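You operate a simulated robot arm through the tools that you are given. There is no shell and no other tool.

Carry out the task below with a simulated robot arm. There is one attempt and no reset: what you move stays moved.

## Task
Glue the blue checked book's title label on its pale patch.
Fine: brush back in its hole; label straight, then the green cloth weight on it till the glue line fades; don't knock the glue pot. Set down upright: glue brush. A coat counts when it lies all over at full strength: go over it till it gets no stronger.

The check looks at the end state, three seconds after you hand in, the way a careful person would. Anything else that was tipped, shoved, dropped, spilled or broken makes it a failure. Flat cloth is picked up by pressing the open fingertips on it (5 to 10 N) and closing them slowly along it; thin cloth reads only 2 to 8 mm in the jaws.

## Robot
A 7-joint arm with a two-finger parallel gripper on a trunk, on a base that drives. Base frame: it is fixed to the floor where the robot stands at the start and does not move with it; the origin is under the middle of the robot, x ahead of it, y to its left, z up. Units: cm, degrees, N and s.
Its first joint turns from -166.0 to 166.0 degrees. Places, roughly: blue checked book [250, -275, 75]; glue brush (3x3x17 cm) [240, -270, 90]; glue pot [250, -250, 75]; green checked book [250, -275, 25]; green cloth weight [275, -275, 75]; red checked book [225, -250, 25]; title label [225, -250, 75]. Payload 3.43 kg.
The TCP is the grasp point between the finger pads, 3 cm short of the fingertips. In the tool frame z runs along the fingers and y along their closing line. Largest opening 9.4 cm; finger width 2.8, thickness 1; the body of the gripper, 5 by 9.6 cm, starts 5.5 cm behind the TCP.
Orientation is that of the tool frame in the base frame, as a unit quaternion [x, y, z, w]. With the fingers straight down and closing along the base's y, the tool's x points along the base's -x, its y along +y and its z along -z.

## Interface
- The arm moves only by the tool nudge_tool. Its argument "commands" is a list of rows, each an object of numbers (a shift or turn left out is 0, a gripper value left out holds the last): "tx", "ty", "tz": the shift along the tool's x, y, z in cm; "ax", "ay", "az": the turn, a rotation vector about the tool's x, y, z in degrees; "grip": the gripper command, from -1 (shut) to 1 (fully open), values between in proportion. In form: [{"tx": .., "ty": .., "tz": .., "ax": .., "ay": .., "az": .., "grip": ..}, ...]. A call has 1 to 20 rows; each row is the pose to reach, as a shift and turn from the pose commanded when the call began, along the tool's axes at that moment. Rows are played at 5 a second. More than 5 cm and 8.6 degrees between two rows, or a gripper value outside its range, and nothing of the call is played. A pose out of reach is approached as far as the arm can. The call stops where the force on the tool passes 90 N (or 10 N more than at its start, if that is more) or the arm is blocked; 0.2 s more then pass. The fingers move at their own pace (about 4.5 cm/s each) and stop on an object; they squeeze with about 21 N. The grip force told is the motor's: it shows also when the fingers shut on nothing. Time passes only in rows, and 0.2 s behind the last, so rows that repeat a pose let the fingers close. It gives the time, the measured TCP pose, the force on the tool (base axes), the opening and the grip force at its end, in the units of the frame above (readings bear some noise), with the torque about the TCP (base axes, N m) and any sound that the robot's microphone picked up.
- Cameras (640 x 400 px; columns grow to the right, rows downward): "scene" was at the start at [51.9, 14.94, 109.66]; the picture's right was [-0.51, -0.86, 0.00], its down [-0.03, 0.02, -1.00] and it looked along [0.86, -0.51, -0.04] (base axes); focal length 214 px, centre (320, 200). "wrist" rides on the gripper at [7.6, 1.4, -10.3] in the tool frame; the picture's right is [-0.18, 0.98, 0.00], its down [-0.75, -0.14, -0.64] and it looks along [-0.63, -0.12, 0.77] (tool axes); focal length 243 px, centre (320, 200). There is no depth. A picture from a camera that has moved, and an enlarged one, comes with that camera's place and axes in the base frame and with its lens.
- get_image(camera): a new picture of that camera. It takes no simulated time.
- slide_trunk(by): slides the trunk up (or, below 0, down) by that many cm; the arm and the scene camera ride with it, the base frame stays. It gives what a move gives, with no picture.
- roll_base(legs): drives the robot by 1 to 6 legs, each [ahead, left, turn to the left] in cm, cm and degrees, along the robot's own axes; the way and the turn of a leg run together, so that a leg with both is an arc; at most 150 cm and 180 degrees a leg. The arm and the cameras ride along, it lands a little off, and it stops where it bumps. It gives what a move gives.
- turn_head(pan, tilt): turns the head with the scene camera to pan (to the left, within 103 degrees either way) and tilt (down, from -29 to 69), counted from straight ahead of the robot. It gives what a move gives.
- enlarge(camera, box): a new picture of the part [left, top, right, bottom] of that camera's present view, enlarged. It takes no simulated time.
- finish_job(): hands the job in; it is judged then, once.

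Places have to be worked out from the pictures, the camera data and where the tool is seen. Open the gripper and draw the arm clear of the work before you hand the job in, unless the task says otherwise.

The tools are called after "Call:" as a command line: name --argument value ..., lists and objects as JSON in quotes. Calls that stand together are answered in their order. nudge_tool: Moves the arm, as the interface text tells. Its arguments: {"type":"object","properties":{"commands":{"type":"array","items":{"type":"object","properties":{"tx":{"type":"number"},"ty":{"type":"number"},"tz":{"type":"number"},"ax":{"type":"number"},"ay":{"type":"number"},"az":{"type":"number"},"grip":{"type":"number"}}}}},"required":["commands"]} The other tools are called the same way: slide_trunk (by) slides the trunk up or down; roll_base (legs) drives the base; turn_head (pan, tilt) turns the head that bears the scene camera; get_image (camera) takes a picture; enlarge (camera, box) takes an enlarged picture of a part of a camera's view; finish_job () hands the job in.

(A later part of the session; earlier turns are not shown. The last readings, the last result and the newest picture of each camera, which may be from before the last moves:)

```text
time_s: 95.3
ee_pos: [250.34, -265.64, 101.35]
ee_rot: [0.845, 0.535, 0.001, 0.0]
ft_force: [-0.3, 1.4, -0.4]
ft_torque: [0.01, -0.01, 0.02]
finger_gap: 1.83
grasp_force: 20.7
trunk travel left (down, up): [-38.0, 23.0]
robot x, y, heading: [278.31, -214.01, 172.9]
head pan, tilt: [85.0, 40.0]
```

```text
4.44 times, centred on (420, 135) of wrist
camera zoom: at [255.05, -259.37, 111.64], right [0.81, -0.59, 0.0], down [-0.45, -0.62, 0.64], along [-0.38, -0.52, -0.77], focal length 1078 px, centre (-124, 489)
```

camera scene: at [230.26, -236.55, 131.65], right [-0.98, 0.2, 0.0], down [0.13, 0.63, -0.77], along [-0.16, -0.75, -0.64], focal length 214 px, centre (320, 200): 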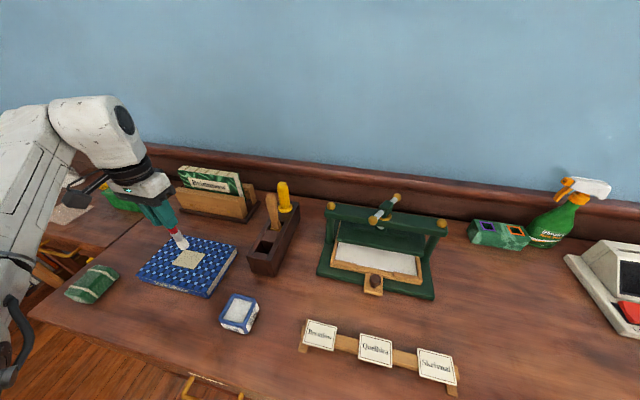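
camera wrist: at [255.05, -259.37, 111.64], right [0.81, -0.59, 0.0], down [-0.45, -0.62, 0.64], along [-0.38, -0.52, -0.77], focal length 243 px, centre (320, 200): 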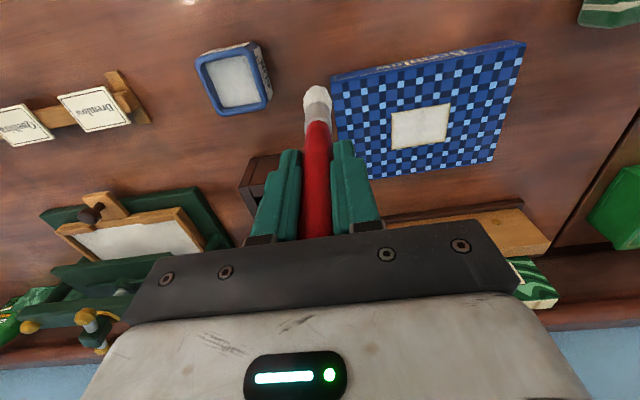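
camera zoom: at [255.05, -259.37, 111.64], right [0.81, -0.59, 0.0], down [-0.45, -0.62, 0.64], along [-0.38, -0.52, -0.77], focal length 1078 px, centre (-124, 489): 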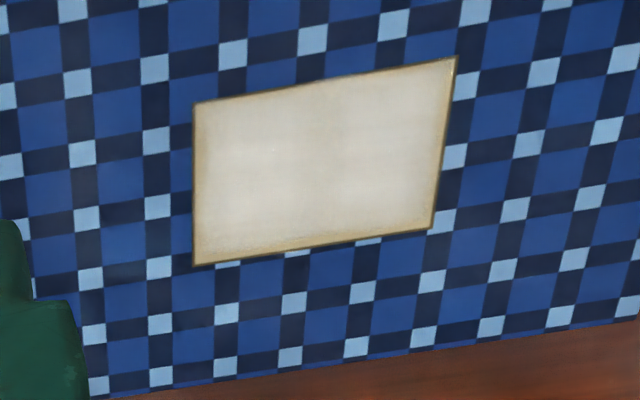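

Stronger now, with slightly thinner edges. I reload the brush with a gentle dip once more.

Call:
nudge_tool --commands '[{"tx": 1.3, "ty": -4.4}, {"tx": 2.7, "ty": -8.7}, {"tx": 2.7, "ty": -8.7}, {"tx": 2.7, "ty": -8.7, "tz": 3}, {"tx": 2.7, "ty": -8.7, "tz": 5.5}, {"tx": 2.7, "ty": -8.7, "tz": 6.2}, {"tx": 2.7, "ty": -8.7, "tz": 6.4}, {"tx": 2.7, "ty": -8.7, "tz": 6.4}]'

Call:
enlarge --camera "wrist" --box '[240, 40, 400, 240]'

```text
time_s: 97.1
ee_pos: [243.7, -259.74, 95.13]
ee_rot: [0.844, 0.536, -0.001, 0.0]
ft_force: [-1.3, 1.4, 20.5]
ft_torque: [0.21, 0.1, -0.01]
finger_gap: 1.86
grasp_force: 21.3
trunk travel left (down, up): [-38.0, 23.0]
robot x, y, heading: [278.23, -213.78, 173.1]
head pan, tilt: [85.0, 40.0]
```

```text
2.00 times, centred on (320, 140) of wrist
camera zoom: at [248.33, -253.35, 105.29], right [0.81, -0.59, 0.0], down [-0.45, -0.62, 0.64], along [-0.38, -0.52, -0.77], focal length 485 px, centre (320, 320)
```

zoom: 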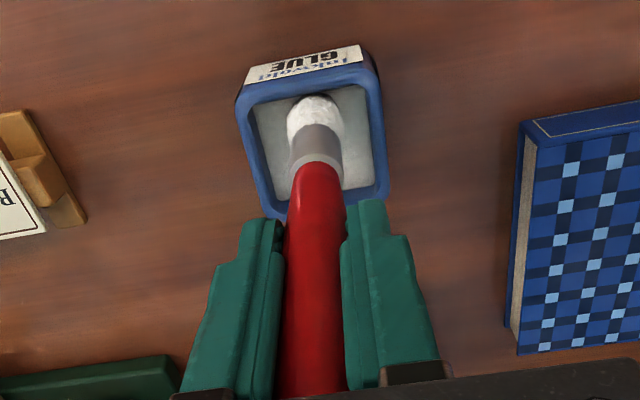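

Loaded (20 N on the pot's floor), but the brush now leans slightly toward the near rim. I lift straight up and re-measure its lean.

Call:
nudge_tool --commands '[{"tz": -0.5}, {"tz": -2}, {"tz": -4.5}, {"tz": -7.5}, {"tz": -7.5}]'

Call:
get_image --camera "wrist"

Call:
enlarge --camera "scene" --box '[160, 200, 300, 340]'

```text
time_s: 98.3
ee_pos: [243.82, -259.74, 102.7]
ee_rot: [0.845, 0.535, 0.0, -0.002]
ft_force: [0.5, 0.5, 0.3]
ft_torque: [0.03, -0.01, -0.01]
finger_gap: 1.88
grasp_force: 21.1
trunk travel left (down, up): [-38.0, 23.0]
robot x, y, heading: [278.53, -213.98, 173.2]
head pan, tilt: [85.0, 40.0]
```

```text
taken
camera wrist: at [248.37, -253.52, 112.91], right [0.81, -0.59, 0.0], down [-0.45, -0.62, 0.64], along [-0.38, -0.52, -0.77], focal length 243 px, centre (320, 200)
```

wrist: 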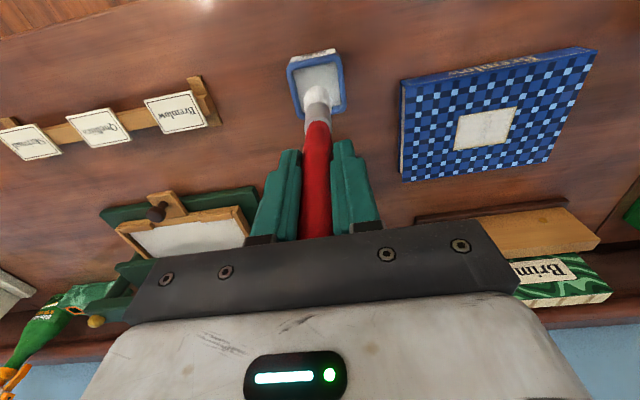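

```text
2.86 times, centred on (230, 270) of scene
camera zoom: at [230.26, -236.54, 131.65], right [-0.98, 0.2, 0.0], down [0.13, 0.63, -0.77], along [-0.16, -0.75, -0.64], focal length 613 px, centre (577, 0)
```

zoom: 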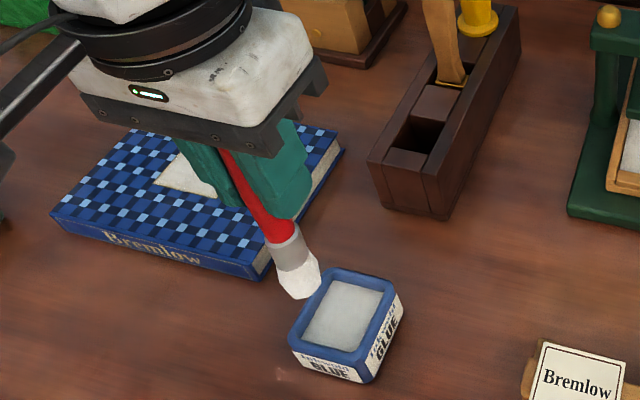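

The brush has rocked about 8° in the jaws (tip toward me). I'll paint the next pass in strokes pulled toward me, which rocks it back. Moving over the far-right corner of the patch and feeling for contact.

Call:
nudge_tool --commands '[{"tx": -2.6, "ty": 3.4}, {"tx": -5.2, "ty": 6.8}, {"tx": -7.8, "ty": 10.2}, {"tx": -10.4, "ty": 13.6}, {"tx": -12.9, "ty": 16.9}, {"tx": -12.9, "ty": 16.9, "tz": 4}, {"tx": -12.9, "ty": 16.9, "tz": 7}, {"tx": -12.9, "ty": 16.9, "tz": 7.8}, {"tx": -12.9, "ty": 16.9, "tz": 7.8}]'

Call:
enlarge --camera "wrist" --box '[220, 20, 420, 200]'

```text
time_s: 100.3
ee_pos: [253.61, -278.75, 94.64]
ee_rot: [0.845, 0.535, 0.0, 0.0]
ft_force: [0.2, 0.2, -0.8]
ft_torque: [0.02, -0.01, 0.01]
finger_gap: 1.84
grasp_force: 21.2
trunk travel left (down, up): [-38.0, 23.0]
robot x, y, heading: [278.71, -214.04, 173.3]
head pan, tilt: [85.0, 40.0]
```

```text
2.22 times, centred on (320, 110) of wrist
camera zoom: at [258.2, -272.4, 104.95], right [0.81, -0.59, 0.0], down [-0.45, -0.62, 0.64], along [-0.38, -0.52, -0.77], focal length 539 px, centre (320, 400)
```

zoom: 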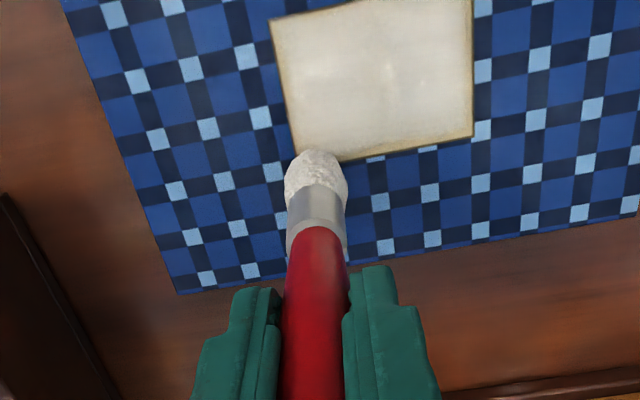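

The tip sits right at the far corner. I shift 0.4 cm in and feel for contact.

Call:
nudge_tool --commands '[{"tx": 0.4}, {"tx": 0.4, "tz": 0.15}, {"tx": 0.4, "tz": 0.25}, {"tx": 0.4, "tz": 0.25}]'

```text
time_s: 101.3
ee_pos: [253.54, -278.34, 94.54]
ee_rot: [0.845, 0.535, 0.001, 0.0]
ft_force: [0.1, -0.1, 1.2]
ft_torque: [0.04, 0.02, 0.03]
finger_gap: 1.85
grasp_force: 20.7
trunk travel left (down, up): [-38.0, 23.0]
robot x, y, heading: [278.2, -214.03, 173.0]
head pan, tilt: [85.0, 40.0]
```

Light contact (1.2 N). I start the cross-wise strokes with a touch more pressure.

Call:
nudge_tool --commands '[{"tz": 0.07}, {"tz": 0.07, "tx": 1.3}, {"tz": 0.07, "tx": 2.6}, {"tz": 0.07, "tx": 3.9}, {"tz": 0.07, "tx": 3.9, "ty": 0.9}, {"tz": 0.07, "tx": 2.6, "ty": 0.9}, {"tz": 0.07, "tx": 1.3, "ty": 0.9}, {"tz": 0.07, "tx": 0, "ty": 0.9}, {"tz": 0.07, "tx": 0, "ty": 1.8}, {"tz": 0.07, "tx": 1.3, "ty": 1.8}, {"tz": 0.07, "tx": 2.6, "ty": 1.8}, {"tz": 0.07, "tx": 3.9, "ty": 1.8}, {"tz": 0.07, "tx": 3.9, "ty": 2.7}, {"tz": 0.07, "tx": 2.6, "ty": 2.7}, {"tz": 0.07, "tx": 1.3, "ty": 2.7}, {"tz": 0.07, "tx": 0, "ty": 2.7}, {"tz": 0.07, "tx": 0, "ty": 3.6}, {"tz": 0.07, "tx": 1.3, "ty": 3.6}, {"tz": 0.07, "tx": 2.6, "ty": 3.6}, {"tz": 0.07, "tx": 3.9, "ty": 3.6}]'

Call:
enlarge --camera "wrist" --box '[220, 20, 420, 200]'

```text
time_s: 105.5
ee_pos: [258.66, -276.22, 94.52]
ee_rot: [0.845, 0.535, 0.001, 0.0]
ft_force: [-1.9, -3.0, 9.3]
ft_torque: [-0.31, 0.2, -0.02]
finger_gap: 1.86
grasp_force: 20.6
trunk travel left (down, up): [-38.0, 23.0]
robot x, y, heading: [278.28, -214.04, 173.1]
head pan, tilt: [85.0, 40.0]
```

```text
2.22 times, centred on (320, 110) of wrist
camera zoom: at [263.27, -269.87, 104.7], right [0.81, -0.59, 0.0], down [-0.45, -0.62, 0.64], along [-0.38, -0.52, -0.77], focal length 539 px, centre (320, 400)
```

zoom: 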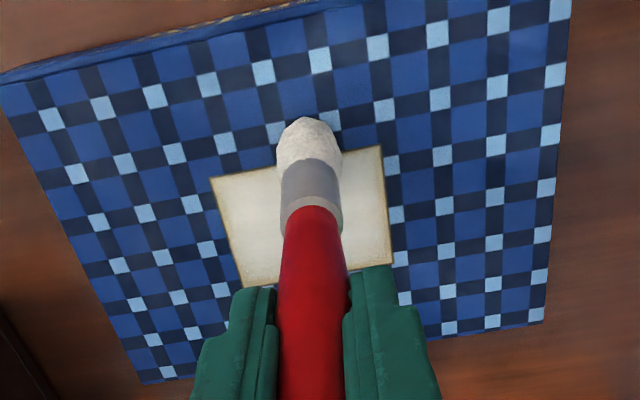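

Pressing makes the brush rock further toward me (tip ~2.3 cm off). I lift off and tilt the tool back so that the brush itself stands upright, then look.

Call:
nudge_tool --commands '[{"tz": -2}, {"tz": -5}, {"tz": -8, "ay": -4}, {"tz": -8, "ay": -8}, {"tz": -8, "ay": -12}, {"tz": -8, "ay": -12}]'

Call:
get_image --camera "wrist"

Call:
enlarge --camera "scene" --box '[110, 160, 290, 320]'

```text
time_s: 106.9
ee_pos: [258.55, -276.18, 102.54]
ee_rot: [0.84, 0.532, -0.089, 0.056]
ft_force: [-0.5, -0.4, 0.2]
ft_torque: [0.01, -0.02, -0.01]
finger_gap: 1.83
grasp_force: 20.9
trunk travel left (down, up): [-38.0, 23.0]
robot x, y, heading: [278.29, -214.16, 173.3]
head pan, tilt: [85.0, 40.0]
```

```text
taken
camera wrist: at [264.11, -268.14, 110.92], right [0.81, -0.58, 0.04], down [-0.39, -0.49, 0.78], along [-0.44, -0.65, -0.62], focal length 243 px, centre (320, 200)
```

wrist: 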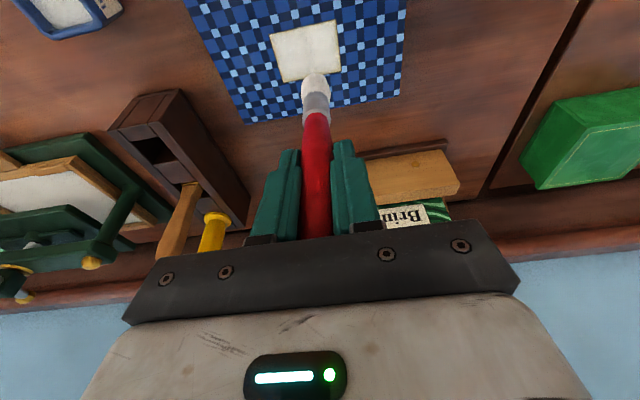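

```text
2.50 times, centred on (200, 240) of scene
camera zoom: at [230.26, -236.54, 131.65], right [-0.98, 0.2, 0.0], down [0.13, 0.63, -0.77], along [-0.16, -0.75, -0.64], focal length 536 px, centre (620, 100)
```

zoom: 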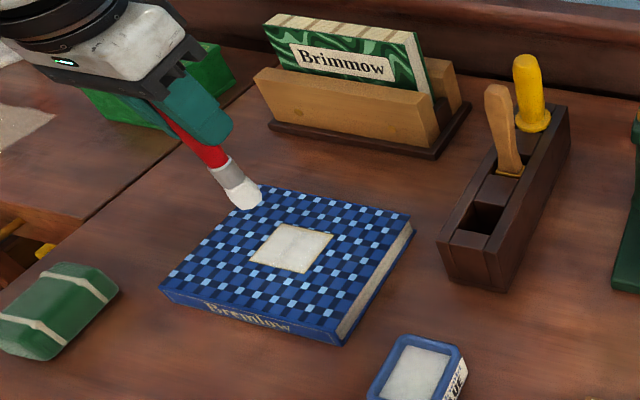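

The brush hangs upright again (tip directly below the TCP). I look closely at the coat.

Call:
enlarge --camera "wrist" --box '[250, 5, 370, 95]'

Call:
enlarge --camera "scene" --box '[160, 230, 240, 290]'

```text
4.44 times, centred on (310, 50) of wrist
camera zoom: at [264.11, -268.14, 110.92], right [0.81, -0.58, 0.04], down [-0.39, -0.49, 0.78], along [-0.44, -0.65, -0.62], focal length 1078 px, centre (364, 867)
```

zoom: 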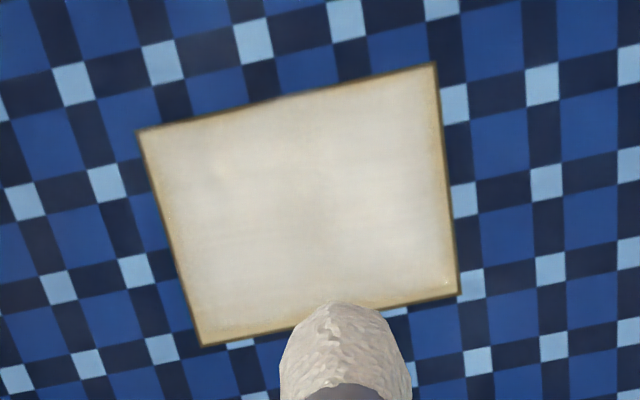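

```text
6.67 times, centred on (200, 260) of scene
camera zoom: at [230.26, -236.54, 131.65], right [-0.98, 0.2, 0.0], down [0.13, 0.63, -0.77], along [-0.16, -0.75, -0.64], focal length 1430 px, centre (1120, -200)
```

zoom: 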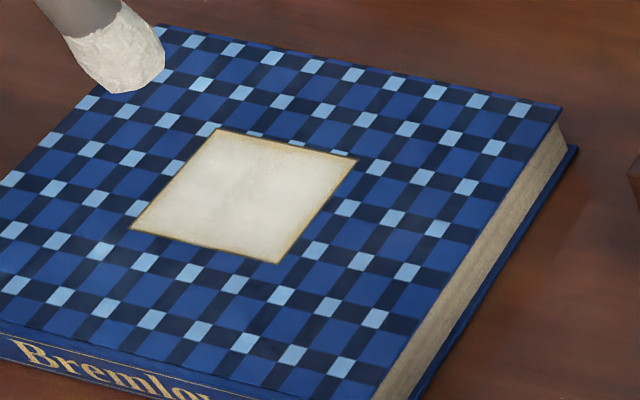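

Nearly uniform; only the rim of the patch is a bit weaker, and no glue shows on the blue. I'll run one more perimeter pass with the brush upright, first hovering at the near-right corner.

Call:
nudge_tool --commands '[{"tx": 1.06, "ty": -3.45, "tz": -0.23}, {"tx": 1.9, "ty": -3.45, "tz": 3.7}, {"tx": 2.4, "ty": -3.45, "tz": 6.2}, {"tx": 2.58, "ty": -3.45, "tz": 6.9}, {"tx": 2.58, "ty": -3.45, "tz": 6.9}]'

Call:
enlarge --camera "wrist" --box '[220, 0, 420, 160]'

Call:
enlarge --camera "scene" --box '[130, 200, 250, 300]'

```text
time_s: 108.1
ee_pos: [255.96, -273.7, 95.12]
ee_rot: [0.841, 0.532, -0.088, 0.055]
ft_force: [-0.6, 0.1, -0.5]
ft_torque: [-0.02, -0.02, 0.0]
finger_gap: 1.86
grasp_force: 21.2
trunk travel left (down, up): [-38.0, 23.0]
robot x, y, heading: [278.01, -214.41, 173.1]
head pan, tilt: [85.0, 40.0]
```

```text
2.50 times, centred on (320, 80) of wrist
camera zoom: at [261.37, -265.65, 103.61], right [0.81, -0.58, 0.04], down [-0.39, -0.49, 0.78], along [-0.44, -0.65, -0.62], focal length 606 px, centre (320, 500)
```

zoom: 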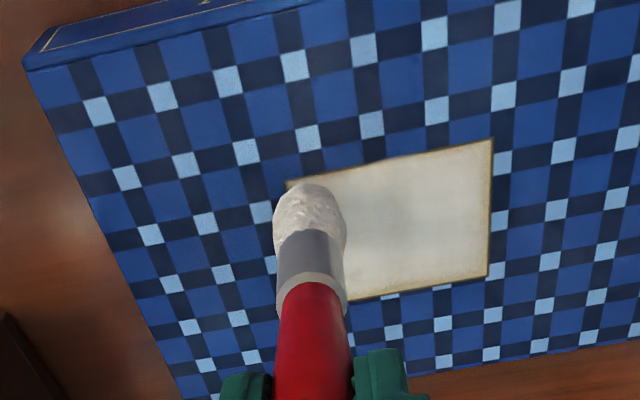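

```text
4.00 times, centred on (190, 250) of scene
camera zoom: at [230.26, -236.54, 131.65], right [-0.98, 0.2, 0.0], down [0.13, 0.63, -0.77], along [-0.16, -0.75, -0.64], focal length 858 px, centre (840, 0)
```

zoom: 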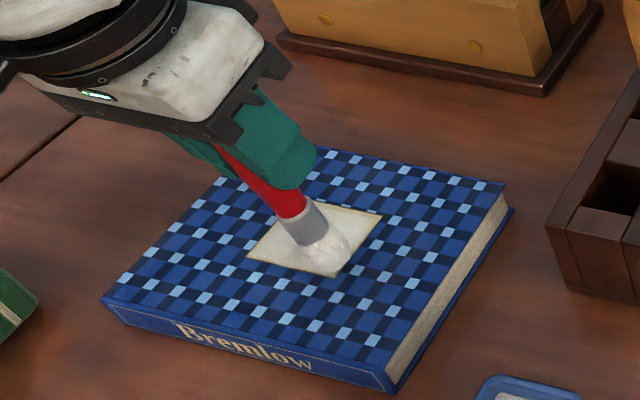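

The tip is just over the near-right corner. I lower in small steps for contact.

Call:
nudge_tool --commands '[{"tx": 0.06, "tz": 0.3}, {"tx": 0.1, "tz": 0.5}, {"tx": 0.1, "tz": 0.5}]'

```text
time_s: 108.9
ee_pos: [255.87, -273.78, 94.67]
ee_rot: [0.84, 0.532, -0.087, 0.055]
ft_force: [0.3, 0.8, -0.5]
ft_torque: [-0.01, 0.0, -0.01]
finger_gap: 1.83
grasp_force: 21.0
trunk travel left (down, up): [-38.0, 23.0]
robot x, y, heading: [278.66, -214.16, 173.5]
head pan, tilt: [85.0, 40.0]
```

Call:
nudge_tool --commands '[{"tx": 0.04, "tz": 0.2}, {"tx": 0.06, "tz": 0.3}, {"tx": 0.06, "tz": 0.3}]'

```text
time_s: 109.7
ee_pos: [255.9, -273.69, 94.6]
ee_rot: [0.84, 0.533, -0.089, 0.056]
ft_force: [1.4, 2.4, 16.9]
ft_torque: [0.42, -0.19, 0.03]
finger_gap: 1.86
grasp_force: 20.9
trunk travel left (down, up): [-38.0, 23.0]
robot x, y, heading: [278.42, -213.9, 173.0]
head pan, tilt: [85.0, 40.0]
```

That is 17 N; I ease off about 1 mm and run the perimeter, keeping the motion level despite the tilted tool.

Call:
nudge_tool --commands '[{"tx": -0.02, "tz": -0.1}, {"tx": -0.02, "tz": -0.1, "ty": 1.45}, {"tx": -0.02, "tz": -0.1, "ty": 2.9}, {"tx": -0.02, "tz": -0.1, "ty": 4.35}, {"tx": -0.02, "tz": -0.1, "ty": 5.8}, {"tx": -1.34, "tz": 0.18, "ty": 5.8}, {"tx": -2.66, "tz": 0.46, "ty": 5.8}, {"tx": -3.93, "tz": 0.73, "ty": 5.8}, {"tx": -3.93, "tz": 0.73, "ty": 4.35}, {"tx": -3.93, "tz": 0.73, "ty": 2.9}, {"tx": -3.93, "tz": 0.73, "ty": 1.45}, {"tx": -3.93, "tz": 0.73, "ty": 0}, {"tx": -2.66, "tz": 0.46, "ty": 0}, {"tx": -1.34, "tz": 0.18, "ty": 0}, {"tx": -0.02, "tz": -0.1, "ty": 0}]'

Call:
enlarge --camera "wrist" --box '[220, 0, 420, 160]'

```text
time_s: 112.9
ee_pos: [255.82, -273.92, 94.29]
ee_rot: [0.841, 0.532, -0.087, 0.054]
ft_force: [-3.5, -2.9, 12.0]
ft_torque: [-0.46, 0.44, -0.05]
finger_gap: 1.88
grasp_force: 21.1
trunk travel left (down, up): [-38.0, 23.0]
robot x, y, heading: [278.32, -214.21, 173.2]
head pan, tilt: [85.0, 40.0]
```

```text
2.50 times, centred on (320, 80) of wrist
camera zoom: at [261.38, -265.69, 102.79], right [0.81, -0.58, 0.04], down [-0.39, -0.49, 0.78], along [-0.44, -0.65, -0.62], focal length 606 px, centre (320, 500)
```

zoom: 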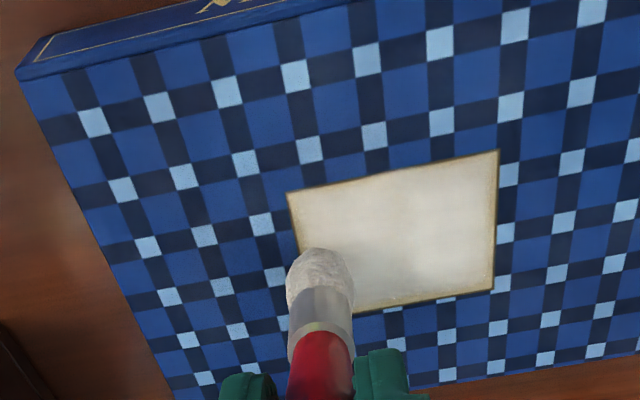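

The brush rocked back the other way, so the tip trails. I shift 1.8 cm nearer to me and stroke the near edge, then the middle.

Call:
nudge_tool --commands '[{"tx": 0.9, "tz": -0.25}, {"tx": 1.76, "tz": -0.45}, {"tx": 1.76, "tz": -0.45, "ty": 1.45}, {"tx": 1.76, "tz": -0.45, "ty": 2.9}, {"tx": 1.76, "tz": -0.45, "ty": 4.35}, {"tx": 1.76, "tz": -0.45, "ty": 5.8}, {"tx": 0.9, "tz": -0.26, "ty": 5.8}, {"tx": 0.9, "tz": -0.26, "ty": 4.35}, {"tx": 0.9, "tz": -0.26, "ty": 2.9}, {"tx": 0.9, "tz": -0.26, "ty": 1.45}, {"tx": 0.9, "tz": -0.26, "ty": 0}]'

Call:
enlarge --camera "wrist" --box '[220, 0, 420, 160]'

```text
time_s: 115.3
ee_pos: [256.42, -272.96, 94.4]
ee_rot: [0.84, 0.532, -0.087, 0.054]
ft_force: [-0.5, -0.1, 0.3]
ft_torque: [-0.03, 0.01, 0.01]
finger_gap: 1.86
grasp_force: 21.2
trunk travel left (down, up): [-38.0, 23.0]
robot x, y, heading: [278.41, -214.34, 173.2]
head pan, tilt: [85.0, 40.0]
```

```text
2.50 times, centred on (320, 80) of wrist
camera zoom: at [261.93, -264.84, 102.88], right [0.81, -0.58, 0.04], down [-0.39, -0.49, 0.78], along [-0.44, -0.65, -0.62], focal length 606 px, centre (320, 500)
```

zoom: 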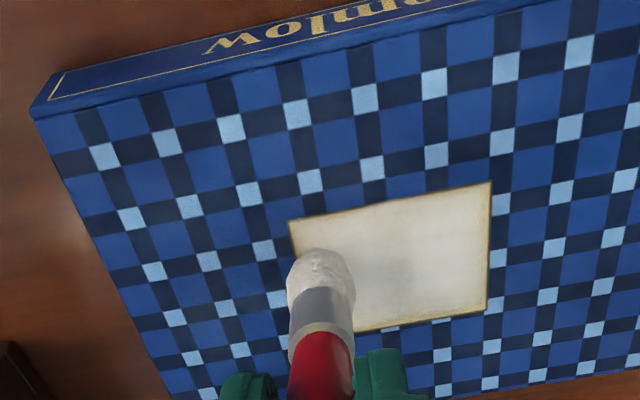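

I lift clear and inspect again.

Call:
nudge_tool --commands '[{"tx": -0.3, "tz": -1.5}, {"tx": -0.8, "tz": -4}, {"tx": -1.4, "tz": -7}, {"tx": 2, "ty": -3, "tz": -8}, {"tx": 4, "ty": -7, "tz": -8.5}, {"tx": 5, "ty": -9, "tz": -8.5}, {"tx": 5, "ty": -9, "tz": -8.5}]'

Call:
get_image --camera "wrist"

Call:
enlarge --camera "scene" --box '[160, 230, 240, 290]'

```text
time_s: 116.9
ee_pos: [250.98, -263.03, 101.82]
ee_rot: [0.84, 0.532, -0.088, 0.054]
ft_force: [-0.1, -0.1, 0.0]
ft_torque: [-0.01, 0.0, -0.01]
finger_gap: 1.86
grasp_force: 21.4
trunk travel left (down, up): [-38.0, 23.0]
robot x, y, heading: [278.33, -214.12, 173.1]
head pan, tilt: [85.0, 40.0]
```

```text
taken
camera wrist: at [256.48, -254.94, 110.24], right [0.81, -0.58, 0.04], down [-0.39, -0.49, 0.78], along [-0.44, -0.65, -0.62], focal length 243 px, centre (320, 200)
```

wrist: 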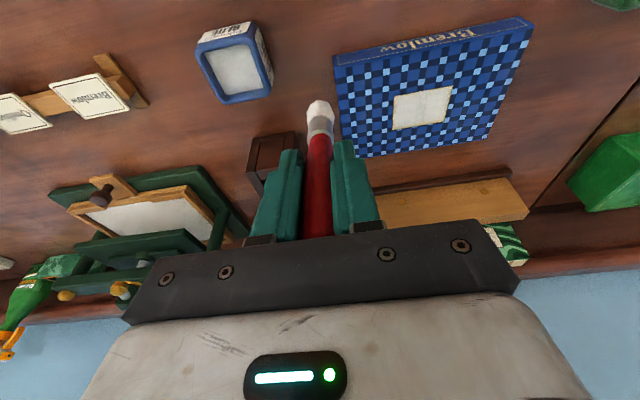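

```text
6.67 times, centred on (200, 260) of scene
camera zoom: at [230.26, -236.53, 131.65], right [-0.98, 0.2, 0.0], down [0.13, 0.63, -0.77], along [-0.16, -0.75, -0.64], focal length 1430 px, centre (1120, -200)
```

zoom: 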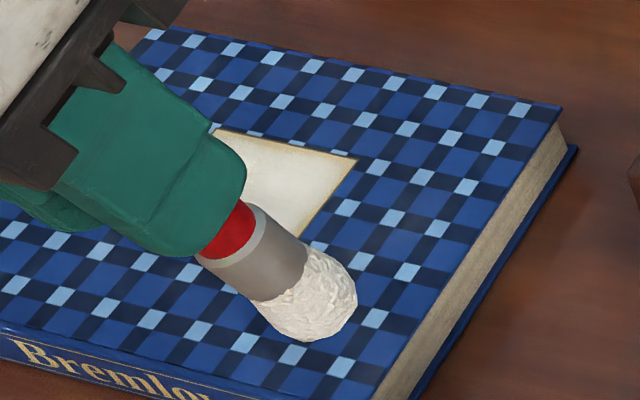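

Call:
enlarge --camera "wrist" --box '[370, 70, 470, 145]'

```text
5.33 times, centred on (420, 108) of wrist
camera zoom: at [256.48, -254.94, 110.24], right [0.81, -0.58, 0.04], down [-0.39, -0.49, 0.78], along [-0.44, -0.65, -0.62], focal length 1294 px, centre (-213, 693)
```

zoom: 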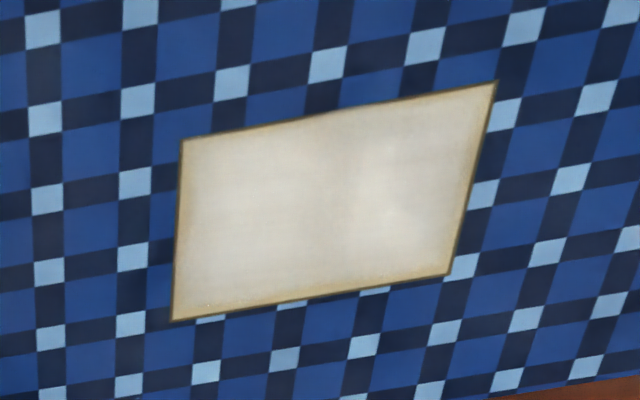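

The brush is now lined up with the tool again (both tilted 12°), so I level the tool, which makes the brush upright, and carry it over the pot.

Call:
nudge_tool --commands '[{"ty": -2, "ay": 3}, {"ty": -4, "ay": 6}, {"ty": -6, "ay": 9}, {"tx": -0.3, "ty": -8.1, "ay": 11.9}, {"tx": -0.3, "ty": -8.1, "ay": 11.9}]'

Call:
get_image --camera "wrist"

Call:
enlarge --camera "scene" --box '[160, 200, 300, 340]'

```text
time_s: 118.1
ee_pos: [243.51, -259.78, 101.83]
ee_rot: [0.845, 0.535, 0.0, 0.0]
ft_force: [-0.7, -0.6, -0.1]
ft_torque: [0.01, -0.01, 0.01]
finger_gap: 1.84
grasp_force: 20.7
trunk travel left (down, up): [-38.0, 23.0]
robot x, y, heading: [278.41, -214.03, 172.9]
head pan, tilt: [85.0, 40.0]
```

```text
taken
camera wrist: at [248.27, -253.39, 112.05], right [0.81, -0.59, 0.0], down [-0.45, -0.62, 0.64], along [-0.38, -0.52, -0.77], focal length 243 px, centre (320, 200)
```

wrist: 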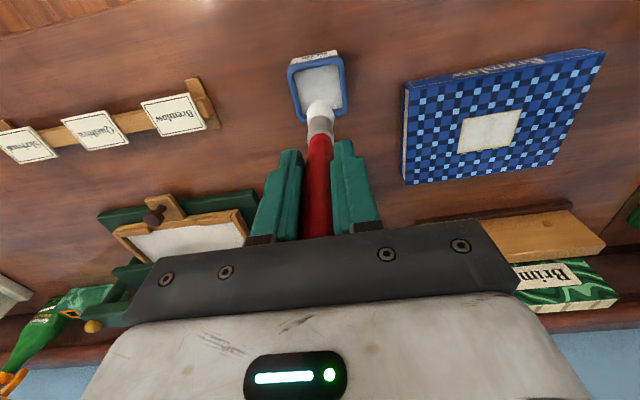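

```text
2.86 times, centred on (230, 270) of scene
camera zoom: at [230.26, -236.54, 131.65], right [-0.98, 0.2, 0.0], down [0.13, 0.63, -0.77], along [-0.16, -0.75, -0.64], focal length 613 px, centre (577, 0)
```

zoom: 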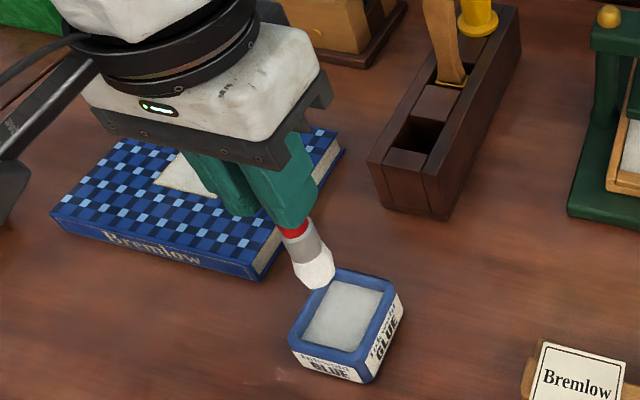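

Upright and over the centre. A gentle dip, then lift.

Call:
nudge_tool --commands '[{"tz": 3}, {"tz": 5.5}, {"tz": 6.3}, {"tz": 6.55}, {"tz": 6.55}, {"tz": 6.55}]'

Call:
nudge_tool --commands '[{"tz": -0.5}, {"tz": -3}, {"tz": -6.5}, {"tz": -6.5}]'

Call:
get_image --camera "wrist"

```text
time_s: 119.5
ee_pos: [243.61, -259.87, 95.25]
ee_rot: [0.845, 0.535, 0.0, 0.0]
ft_force: [-0.2, 0.9, -0.5]
ft_torque: [0.01, 0.03, 0.02]
finger_gap: 1.85
grasp_force: 20.8
trunk travel left (down, up): [-38.0, 23.0]
robot x, y, heading: [278.07, -214.24, 173.3]
head pan, tilt: [85.0, 40.0]
```

```text
time_s: 120.5
ee_pos: [243.53, -259.94, 101.8]
ee_rot: [0.844, 0.536, 0.0, -0.001]
ft_force: [-0.1, -0.4, 0.1]
ft_torque: [0.02, 0.03, -0.03]
finger_gap: 1.83
grasp_force: 20.8
trunk travel left (down, up): [-38.0, 23.0]
robot x, y, heading: [278.19, -214.19, 173.2]
head pan, tilt: [85.0, 40.0]
```

```text
taken
camera wrist: at [248.22, -253.57, 112.03], right [0.81, -0.59, 0.0], down [-0.45, -0.62, 0.64], along [-0.38, -0.52, -0.77], focal length 243 px, centre (320, 200)
```

wrist: 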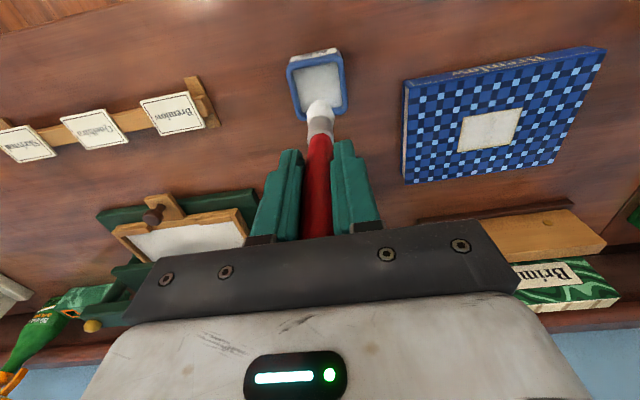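

Loaded white. Now to the far-right corner of the patch, where the edge is thinnest, hovering first.

Call:
nudge_tool --commands '[{"tx": -2.2, "ty": 3.4}, {"tx": -4.5, "ty": 6.8}, {"tx": -6.7, "ty": 10.2}, {"tx": -9, "ty": 13.6}, {"tx": -11.2, "ty": 17}, {"tx": -11.2, "ty": 17, "tz": 4}, {"tx": -11.2, "ty": 17, "tz": 6.8}, {"tx": -11.2, "ty": 17, "tz": 7.2}, {"tx": -11.2, "ty": 17, "tz": 7.2}]'

Call:
enlarge --camera "wrist" --box '[220, 20, 420, 180]'

```text
time_s: 122.5
ee_pos: [254.01, -277.28, 94.56]
ee_rot: [0.845, 0.535, 0.0, 0.0]
ft_force: [-0.4, -0.8, -0.7]
ft_torque: [0.01, 0.02, 0.01]
finger_gap: 1.85
grasp_force: 21.0
trunk travel left (down, up): [-38.0, 23.0]
robot x, y, heading: [278.41, -214.01, 173.1]
head pan, tilt: [85.0, 40.0]
```

```text
2.50 times, centred on (320, 100) of wrist
camera zoom: at [258.75, -270.92, 104.71], right [0.81, -0.59, 0.0], down [-0.45, -0.62, 0.64], along [-0.38, -0.52, -0.77], focal length 606 px, centre (320, 450)
```

zoom: 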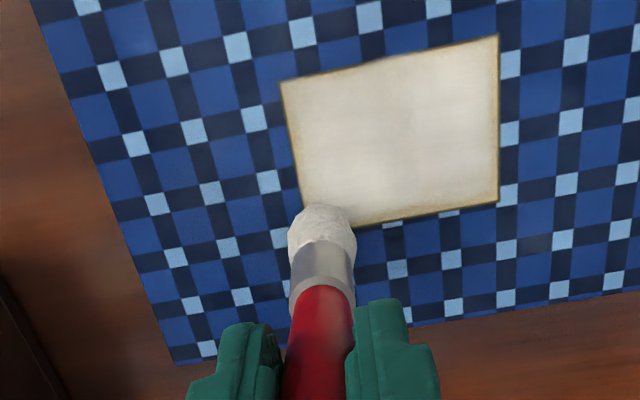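

The tip is at the corner as intended. Feeling down for contact.

Call:
nudge_tool --commands '[{"tz": 0.15}, {"tz": 0.25}, {"tz": 0.25}]'

Call:
nudge_tool --commands '[{"tz": 0.1}, {"tz": 0.1}]'

```text
time_s: 123.3
ee_pos: [254.04, -277.29, 94.43]
ee_rot: [0.845, 0.535, -0.001, 0.001]
ft_force: [1.5, 2.6, 14.9]
ft_torque: [0.18, -0.12, 0.03]
finger_gap: 1.86
grasp_force: 20.7
trunk travel left (down, up): [-38.0, 23.0]
robot x, y, heading: [278.56, -214.22, 173.4]
head pan, tilt: [85.0, 40.0]
```

```text
time_s: 123.9
ee_pos: [254.01, -277.35, 94.39]
ee_rot: [0.845, 0.535, -0.003, 0.001]
ft_force: [1.8, 2.4, 28.1]
ft_torque: [0.04, -0.07, -0.02]
finger_gap: 1.86
grasp_force: 21.0
trunk travel left (down, up): [-38.0, 23.0]
robot x, y, heading: [278.36, -214.11, 173.3]
head pan, tilt: [85.0, 40.0]
```

A bit firm at 28 N; I ease off 1.7 mm and stroke the far edge back and forth (along the jaws' closing direction, which doesn't rock the brush).

Call:
nudge_tool --commands '[{"tz": -0.17}, {"tz": -0.17, "ty": 1.5}, {"tz": -0.17, "ty": 3}, {"tz": -0.17, "ty": 4.5}, {"tz": -0.17, "ty": 6.1}, {"tz": -0.17, "ty": 4.5}, {"tz": -0.17, "ty": 3}, {"tz": -0.17, "ty": 1.5}, {"tz": -0.17, "ty": 0}, {"tz": -0.17, "ty": 0}]'

Call:
enlarge --camera "wrist" --box '[220, 20, 420, 180]'

```text
time_s: 126.1
ee_pos: [254.1, -277.17, 94.38]
ee_rot: [0.845, 0.535, 0.0, 0.001]
ft_force: [6.2, -3.3, 17.4]
ft_torque: [-0.57, -0.6, 0.03]
finger_gap: 1.88
grasp_force: 20.7
out of reach, approached as far as the arm can: row 5
trunk travel left (down, up): [-38.0, 23.0]
robot x, y, heading: [278.16, -213.86, 173.1]
head pan, tilt: [85.0, 40.0]
```

```text
2.50 times, centred on (320, 100) of wrist
camera zoom: at [258.7, -270.82, 104.63], right [0.81, -0.59, 0.0], down [-0.45, -0.62, 0.64], along [-0.38, -0.52, -0.77], focal length 606 px, centre (320, 450)
```

zoom: 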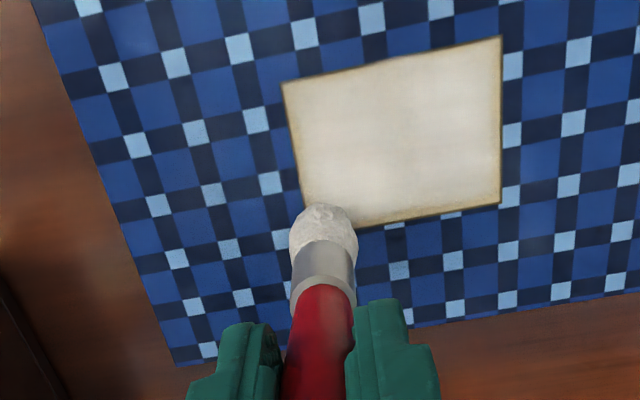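

The far edge is now well covered. I continue row by row toward me, lifting between rows so the brush isn't rocked.

Call:
nudge_tool --commands '[{"tz": -0.8}, {"tz": -0.8, "tx": 1.1}, {"tz": -0.06, "tx": 1.1}, {"tz": -0.06, "tx": 1.1, "ty": 1.5}, {"tz": -0.06, "tx": 1.1, "ty": 3}, {"tz": -0.06, "tx": 1.1, "ty": 4.5}, {"tz": -0.06, "tx": 1.1, "ty": 6}, {"tz": -0.8, "tx": 1.1, "ty": 6}, {"tz": -0.8, "tx": 2.1, "ty": 6}, {"tz": -0.06, "tx": 2.1, "ty": 6}, {"tz": -0.06, "tx": 2.1, "ty": 4.5}, {"tz": -0.06, "tx": 2.1, "ty": 3}, {"tz": -0.06, "tx": 2.1, "ty": 1.5}, {"tz": -0.06, "tx": 2.1, "ty": 0}, {"tz": -0.8, "tx": 2.1, "ty": 0}, {"tz": -0.8, "tx": 3.1, "ty": 0}, {"tz": -0.8, "tx": 3.1, "ty": 0}]'

Call:
enlarge --camera "wrist" --box '[220, 20, 420, 180]'

```text
time_s: 129.7
ee_pos: [255.32, -274.51, 95.12]
ee_rot: [0.844, 0.536, -0.001, 0.001]
ft_force: [0.4, -0.1, -1.2]
ft_torque: [0.03, -0.02, 0.02]
finger_gap: 1.81
grasp_force: 20.5
trunk travel left (down, up): [-38.0, 23.0]
robot x, y, heading: [278.45, -214.2, 173.2]
head pan, tilt: [85.0, 40.0]
```

```text
2.50 times, centred on (320, 100) of wrist
camera zoom: at [260.06, -268.16, 105.33], right [0.81, -0.59, 0.0], down [-0.45, -0.62, 0.64], along [-0.38, -0.52, -0.77], focal length 606 px, centre (320, 450)
```

zoom: 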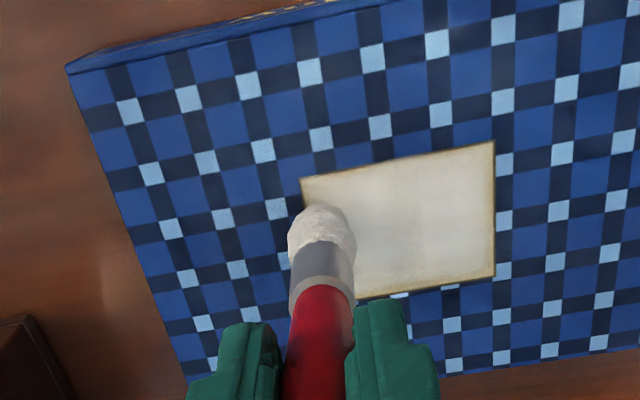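

Good. Now the two rows nearest me.

Call:
nudge_tool --commands '[{"tz": 0.72}, {"tz": 0.72, "ty": 1.5}, {"tz": 0.72, "ty": 3}, {"tz": 0.72, "ty": 4.5}, {"tz": 0.72, "ty": 6}, {"tz": 0, "ty": 6}, {"tz": 0, "ty": 6, "tx": 1.1}, {"tz": 0.72, "ty": 6, "tx": 1.1}, {"tz": 0.72, "ty": 4.5, "tx": 1.1}, {"tz": 0.72, "ty": 3, "tx": 1.1}, {"tz": 0.72, "ty": 1.5, "tx": 1.1}, {"tz": 0.72, "ty": 0, "tx": 1.1}, {"tz": 0.72, "ty": 1.5, "tx": 1.1}, {"tz": 0.72, "ty": 3, "tx": 1.1}, {"tz": 0.72, "ty": 4.5, "tx": 1.1}, {"tz": 0.72, "ty": 6, "tx": 1.1}, {"tz": 0, "ty": 6, "tx": 1.1}, {"tz": 0, "ty": 6, "tx": 1.1}]'

Call:
enlarge --camera "wrist" --box '[220, 20, 420, 180]'

```text
time_s: 133.5
ee_pos: [261.39, -276.05, 95.23]
ee_rot: [0.845, 0.535, 0.0, 0.0]
ft_force: [0.0, 0.7, 0.2]
ft_torque: [-0.02, 0.0, 0.0]
finger_gap: 1.85
grasp_force: 21.0
trunk travel left (down, up): [-38.0, 23.0]
robot x, y, heading: [278.5, -214.29, 173.1]
head pan, tilt: [85.0, 40.0]
```

```text
2.50 times, centred on (320, 100) of wrist
camera zoom: at [266.03, -269.75, 105.33], right [0.81, -0.59, 0.0], down [-0.45, -0.62, 0.64], along [-0.38, -0.52, -0.77], focal length 606 px, centre (320, 450)
```

zoom: 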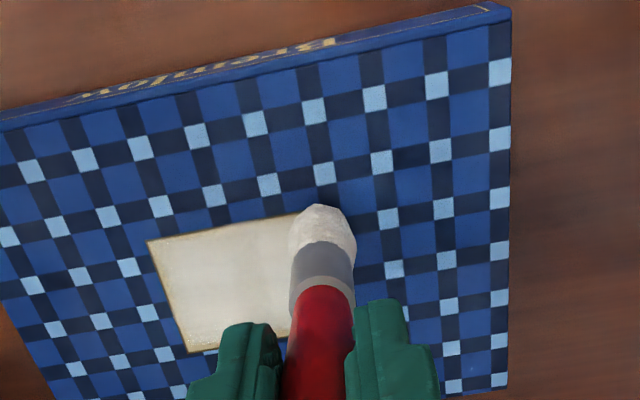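

All rows done. I lift clear to inspect the whole patch.

Call:
nudge_tool --commands '[{"tz": -3}, {"tz": -6, "tx": 2, "ty": -3}, {"tz": -6, "tx": 5, "ty": -7}, {"tz": -6, "tx": 8, "ty": -11}, {"tz": -6, "tx": 9, "ty": -15}, {"tz": -6, "tx": 9, "ty": -15}]'

Call:
get_image --camera "wrist"

Call:
enlarge --camera "wrist" --box '[370, 90, 470, 165]'

Call:
enlarge --camera "scene" --box '[160, 230, 240, 290]'

```text
time_s: 134.9
ee_pos: [251.63, -261.4, 101.11]
ee_rot: [0.845, 0.535, 0.0, 0.0]
ft_force: [-0.9, -0.7, -0.5]
ft_torque: [0.0, -0.05, 0.01]
finger_gap: 1.83
grasp_force: 21.1
trunk travel left (down, up): [-38.0, 23.0]
robot x, y, heading: [278.3, -214.02, 173.4]
head pan, tilt: [85.0, 40.0]
```

```text
taken
camera wrist: at [256.26, -255.12, 111.31], right [0.81, -0.59, 0.0], down [-0.45, -0.62, 0.64], along [-0.38, -0.52, -0.77], focal length 243 px, centre (320, 200)
```

wrist: 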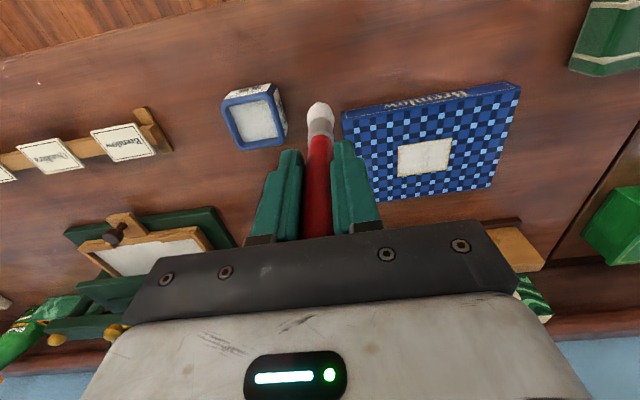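

```text
5.33 times, centred on (420, 128) of wrist
camera zoom: at [256.26, -255.12, 111.31], right [0.81, -0.59, 0.0], down [-0.45, -0.62, 0.64], along [-0.38, -0.52, -0.77], focal length 1294 px, centre (-213, 587)
```

zoom: 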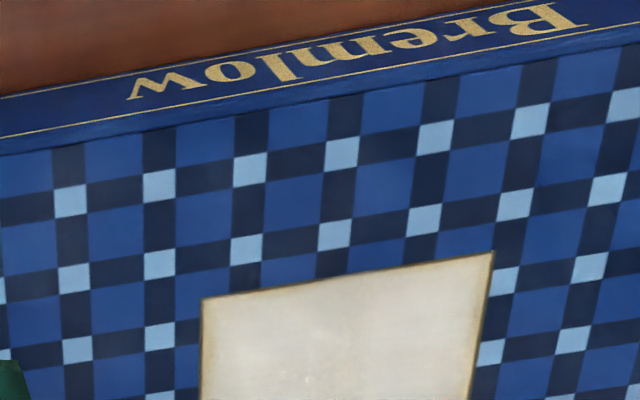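

```text
6.67 times, centred on (200, 260) of scene
camera zoom: at [230.26, -236.53, 131.65], right [-0.98, 0.2, 0.0], down [0.13, 0.63, -0.77], along [-0.16, -0.75, -0.64], focal length 1430 px, centre (1120, -200)
```

zoom: 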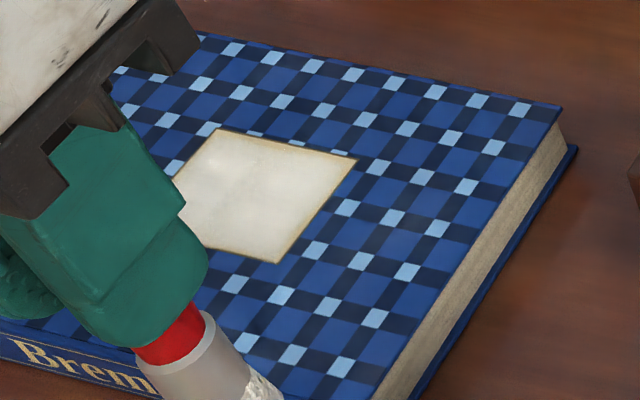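

Call:
enlarge --camera "wrist" --box '[375, 120, 475, 195]'

```text
5.33 times, centred on (425, 158) of wrist
camera zoom: at [256.26, -255.12, 111.31], right [0.81, -0.59, 0.0], down [-0.45, -0.62, 0.64], along [-0.38, -0.52, -0.77], focal length 1294 px, centre (-240, 427)
```

zoom: 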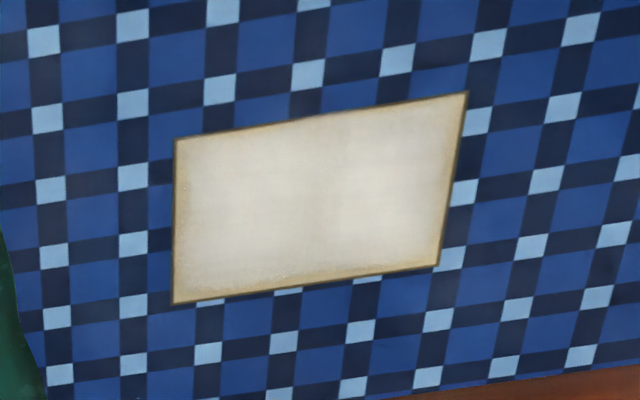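

Very uniform now, with only the wall-side rim perhaps a shade weaker. I do one more reload and edge pass to see whether it still gets stronger.

Call:
nudge_tool --commands '[{"tx": -0.9, "ty": -4}, {"tx": -1.9, "ty": -8}, {"tx": -1.9, "ty": -8}, {"tx": -1.9, "ty": -8, "tz": 3}, {"tx": -1.9, "ty": -8, "tz": 5.2}, {"tx": -1.9, "ty": -8, "tz": 5.9}, {"tx": -1.9, "ty": -8, "tz": 5.9}]'

Call:
enlarge --camera "wrist" --box '[240, 40, 400, 240]'

```text
time_s: 136.5
ee_pos: [243.58, -259.88, 95.22]
ee_rot: [0.845, 0.535, -0.001, -0.001]
ft_force: [-0.1, -0.1, 0.1]
ft_torque: [0.03, 0.0, 0.01]
finger_gap: 1.87
grasp_force: 21.0
trunk travel left (down, up): [-38.0, 23.0]
robot x, y, heading: [278.18, -214.0, 173.5]
head pan, tilt: [85.0, 40.0]
```

```text
2.00 times, centred on (320, 140) of wrist
camera zoom: at [248.21, -253.62, 105.43], right [0.81, -0.59, 0.0], down [-0.45, -0.62, 0.64], along [-0.38, -0.52, -0.77], focal length 485 px, centre (320, 320)
```

zoom: 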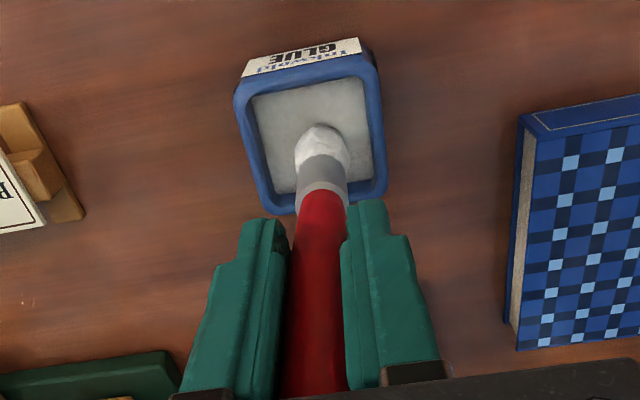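

Loaded. Lift, return to the far-right corner and land softly a bit farther out to cover the wall-side rim.

Call:
nudge_tool --commands '[{"tz": -2.5}, {"tz": -6.5}, {"tz": -6.5, "tx": -2.2, "ty": 3.4}, {"tz": -6.5, "tx": -4.5, "ty": 6.8}, {"tz": -6.5, "tx": -6.7, "ty": 10.2}, {"tz": -6.5, "tx": -9, "ty": 13.6}, {"tz": -6.5, "tx": -11.4, "ty": 16.8}, {"tz": -3, "tx": -11.4, "ty": 16.8}, {"tz": 0.2, "tx": -11.4, "ty": 16.8}, {"tz": 0.6, "tx": -11.4, "ty": 16.8}, {"tz": 0.8, "tx": -11.4, "ty": 16.8}, {"tz": 0.8, "tx": -11.4, "ty": 16.8}]'

Call:
enlarge --camera "wrist" --box '[220, 20, 420, 180]'

```text
time_s: 139.1
ee_pos: [253.72, -277.37, 94.43]
ee_rot: [0.845, 0.535, 0.0, 0.0]
ft_force: [0.0, -0.3, -0.4]
ft_torque: [0.02, 0.0, -0.03]
finger_gap: 1.87
grasp_force: 21.2
trunk travel left (down, up): [-38.0, 23.0]
robot x, y, heading: [278.52, -214.34, 173.0]
head pan, tilt: [85.0, 40.0]
```

```text
2.50 times, centred on (320, 100) of wrist
camera zoom: at [258.51, -271.06, 104.68], right [0.81, -0.59, 0.0], down [-0.45, -0.62, 0.64], along [-0.38, -0.52, -0.77], focal length 606 px, centre (320, 450)
```

zoom: 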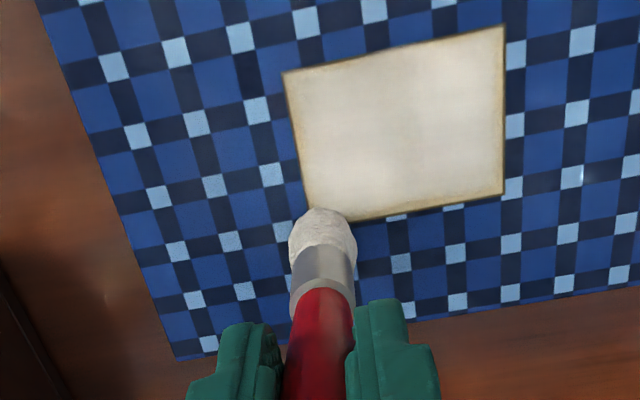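

The tip is on the wall-side edge. I stroke it both ways, then step in rows toward me with the stroke ends carried over the side edges.

Call:
nudge_tool --commands '[{"tz": 0.2}, {"tz": 0.2, "ty": 1.6}, {"tz": 0.2, "ty": 3.2}, {"tz": 0.2, "ty": 4.8}, {"tz": 0.2, "ty": 6.4}, {"tz": -0.6, "ty": 6.4}, {"tz": -0.6, "ty": 6.4, "tx": 0.9}, {"tz": 0.18, "ty": 6.4, "tx": 0.9}, {"tz": 0.18, "ty": 4.8, "tx": 0.9}, {"tz": 0.18, "ty": 3.2, "tx": 0.9}, {"tz": 0.18, "ty": 1.6, "tx": 0.9}, {"tz": 0.18, "ty": 0, "tx": 0.9}, {"tz": -0.6, "ty": 0, "tx": 0.9}, {"tz": -0.6, "ty": 0, "tx": 2}, {"tz": 0.18, "ty": 0, "tx": 2}, {"tz": 0.18, "ty": 1.6, "tx": 2}, {"tz": 0.18, "ty": 3.2, "tx": 2}, {"tz": 0.18, "ty": 4.8, "tx": 2}, {"tz": 0.18, "ty": 6.4, "tx": 2}, {"tz": -0.6, "ty": 6.4, "tx": 2}]'

Call:
enlarge --camera "wrist" --box '[220, 20, 420, 180]'

```text
time_s: 143.3
ee_pos: [260.66, -278.2, 94.81]
ee_rot: [0.845, 0.535, 0.001, -0.001]
ft_force: [0.3, 0.3, 0.0]
ft_torque: [0.01, 0.01, -0.01]
finger_gap: 1.85
grasp_force: 20.8
out of reach, approached as far as the arm can: row 5, 6, 14
trunk travel left (down, up): [-38.0, 23.0]
robot x, y, heading: [278.59, -213.94, 173.2]
head pan, tilt: [85.0, 40.0]
```

```text
2.50 times, centred on (320, 100) of wrist
camera zoom: at [265.27, -271.87, 105.12], right [0.81, -0.59, 0.0], down [-0.45, -0.62, 0.64], along [-0.38, -0.52, -0.77], focal length 606 px, centre (320, 450)
```

zoom: 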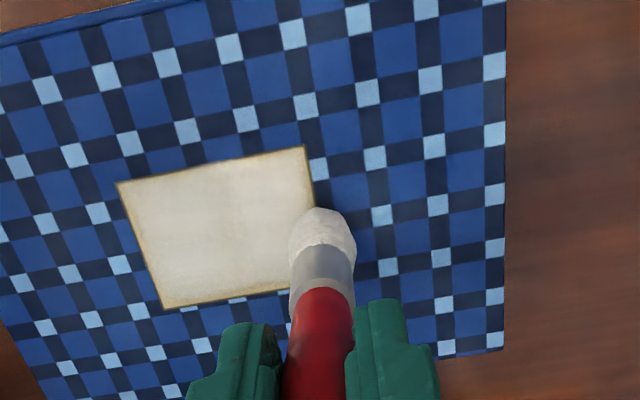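

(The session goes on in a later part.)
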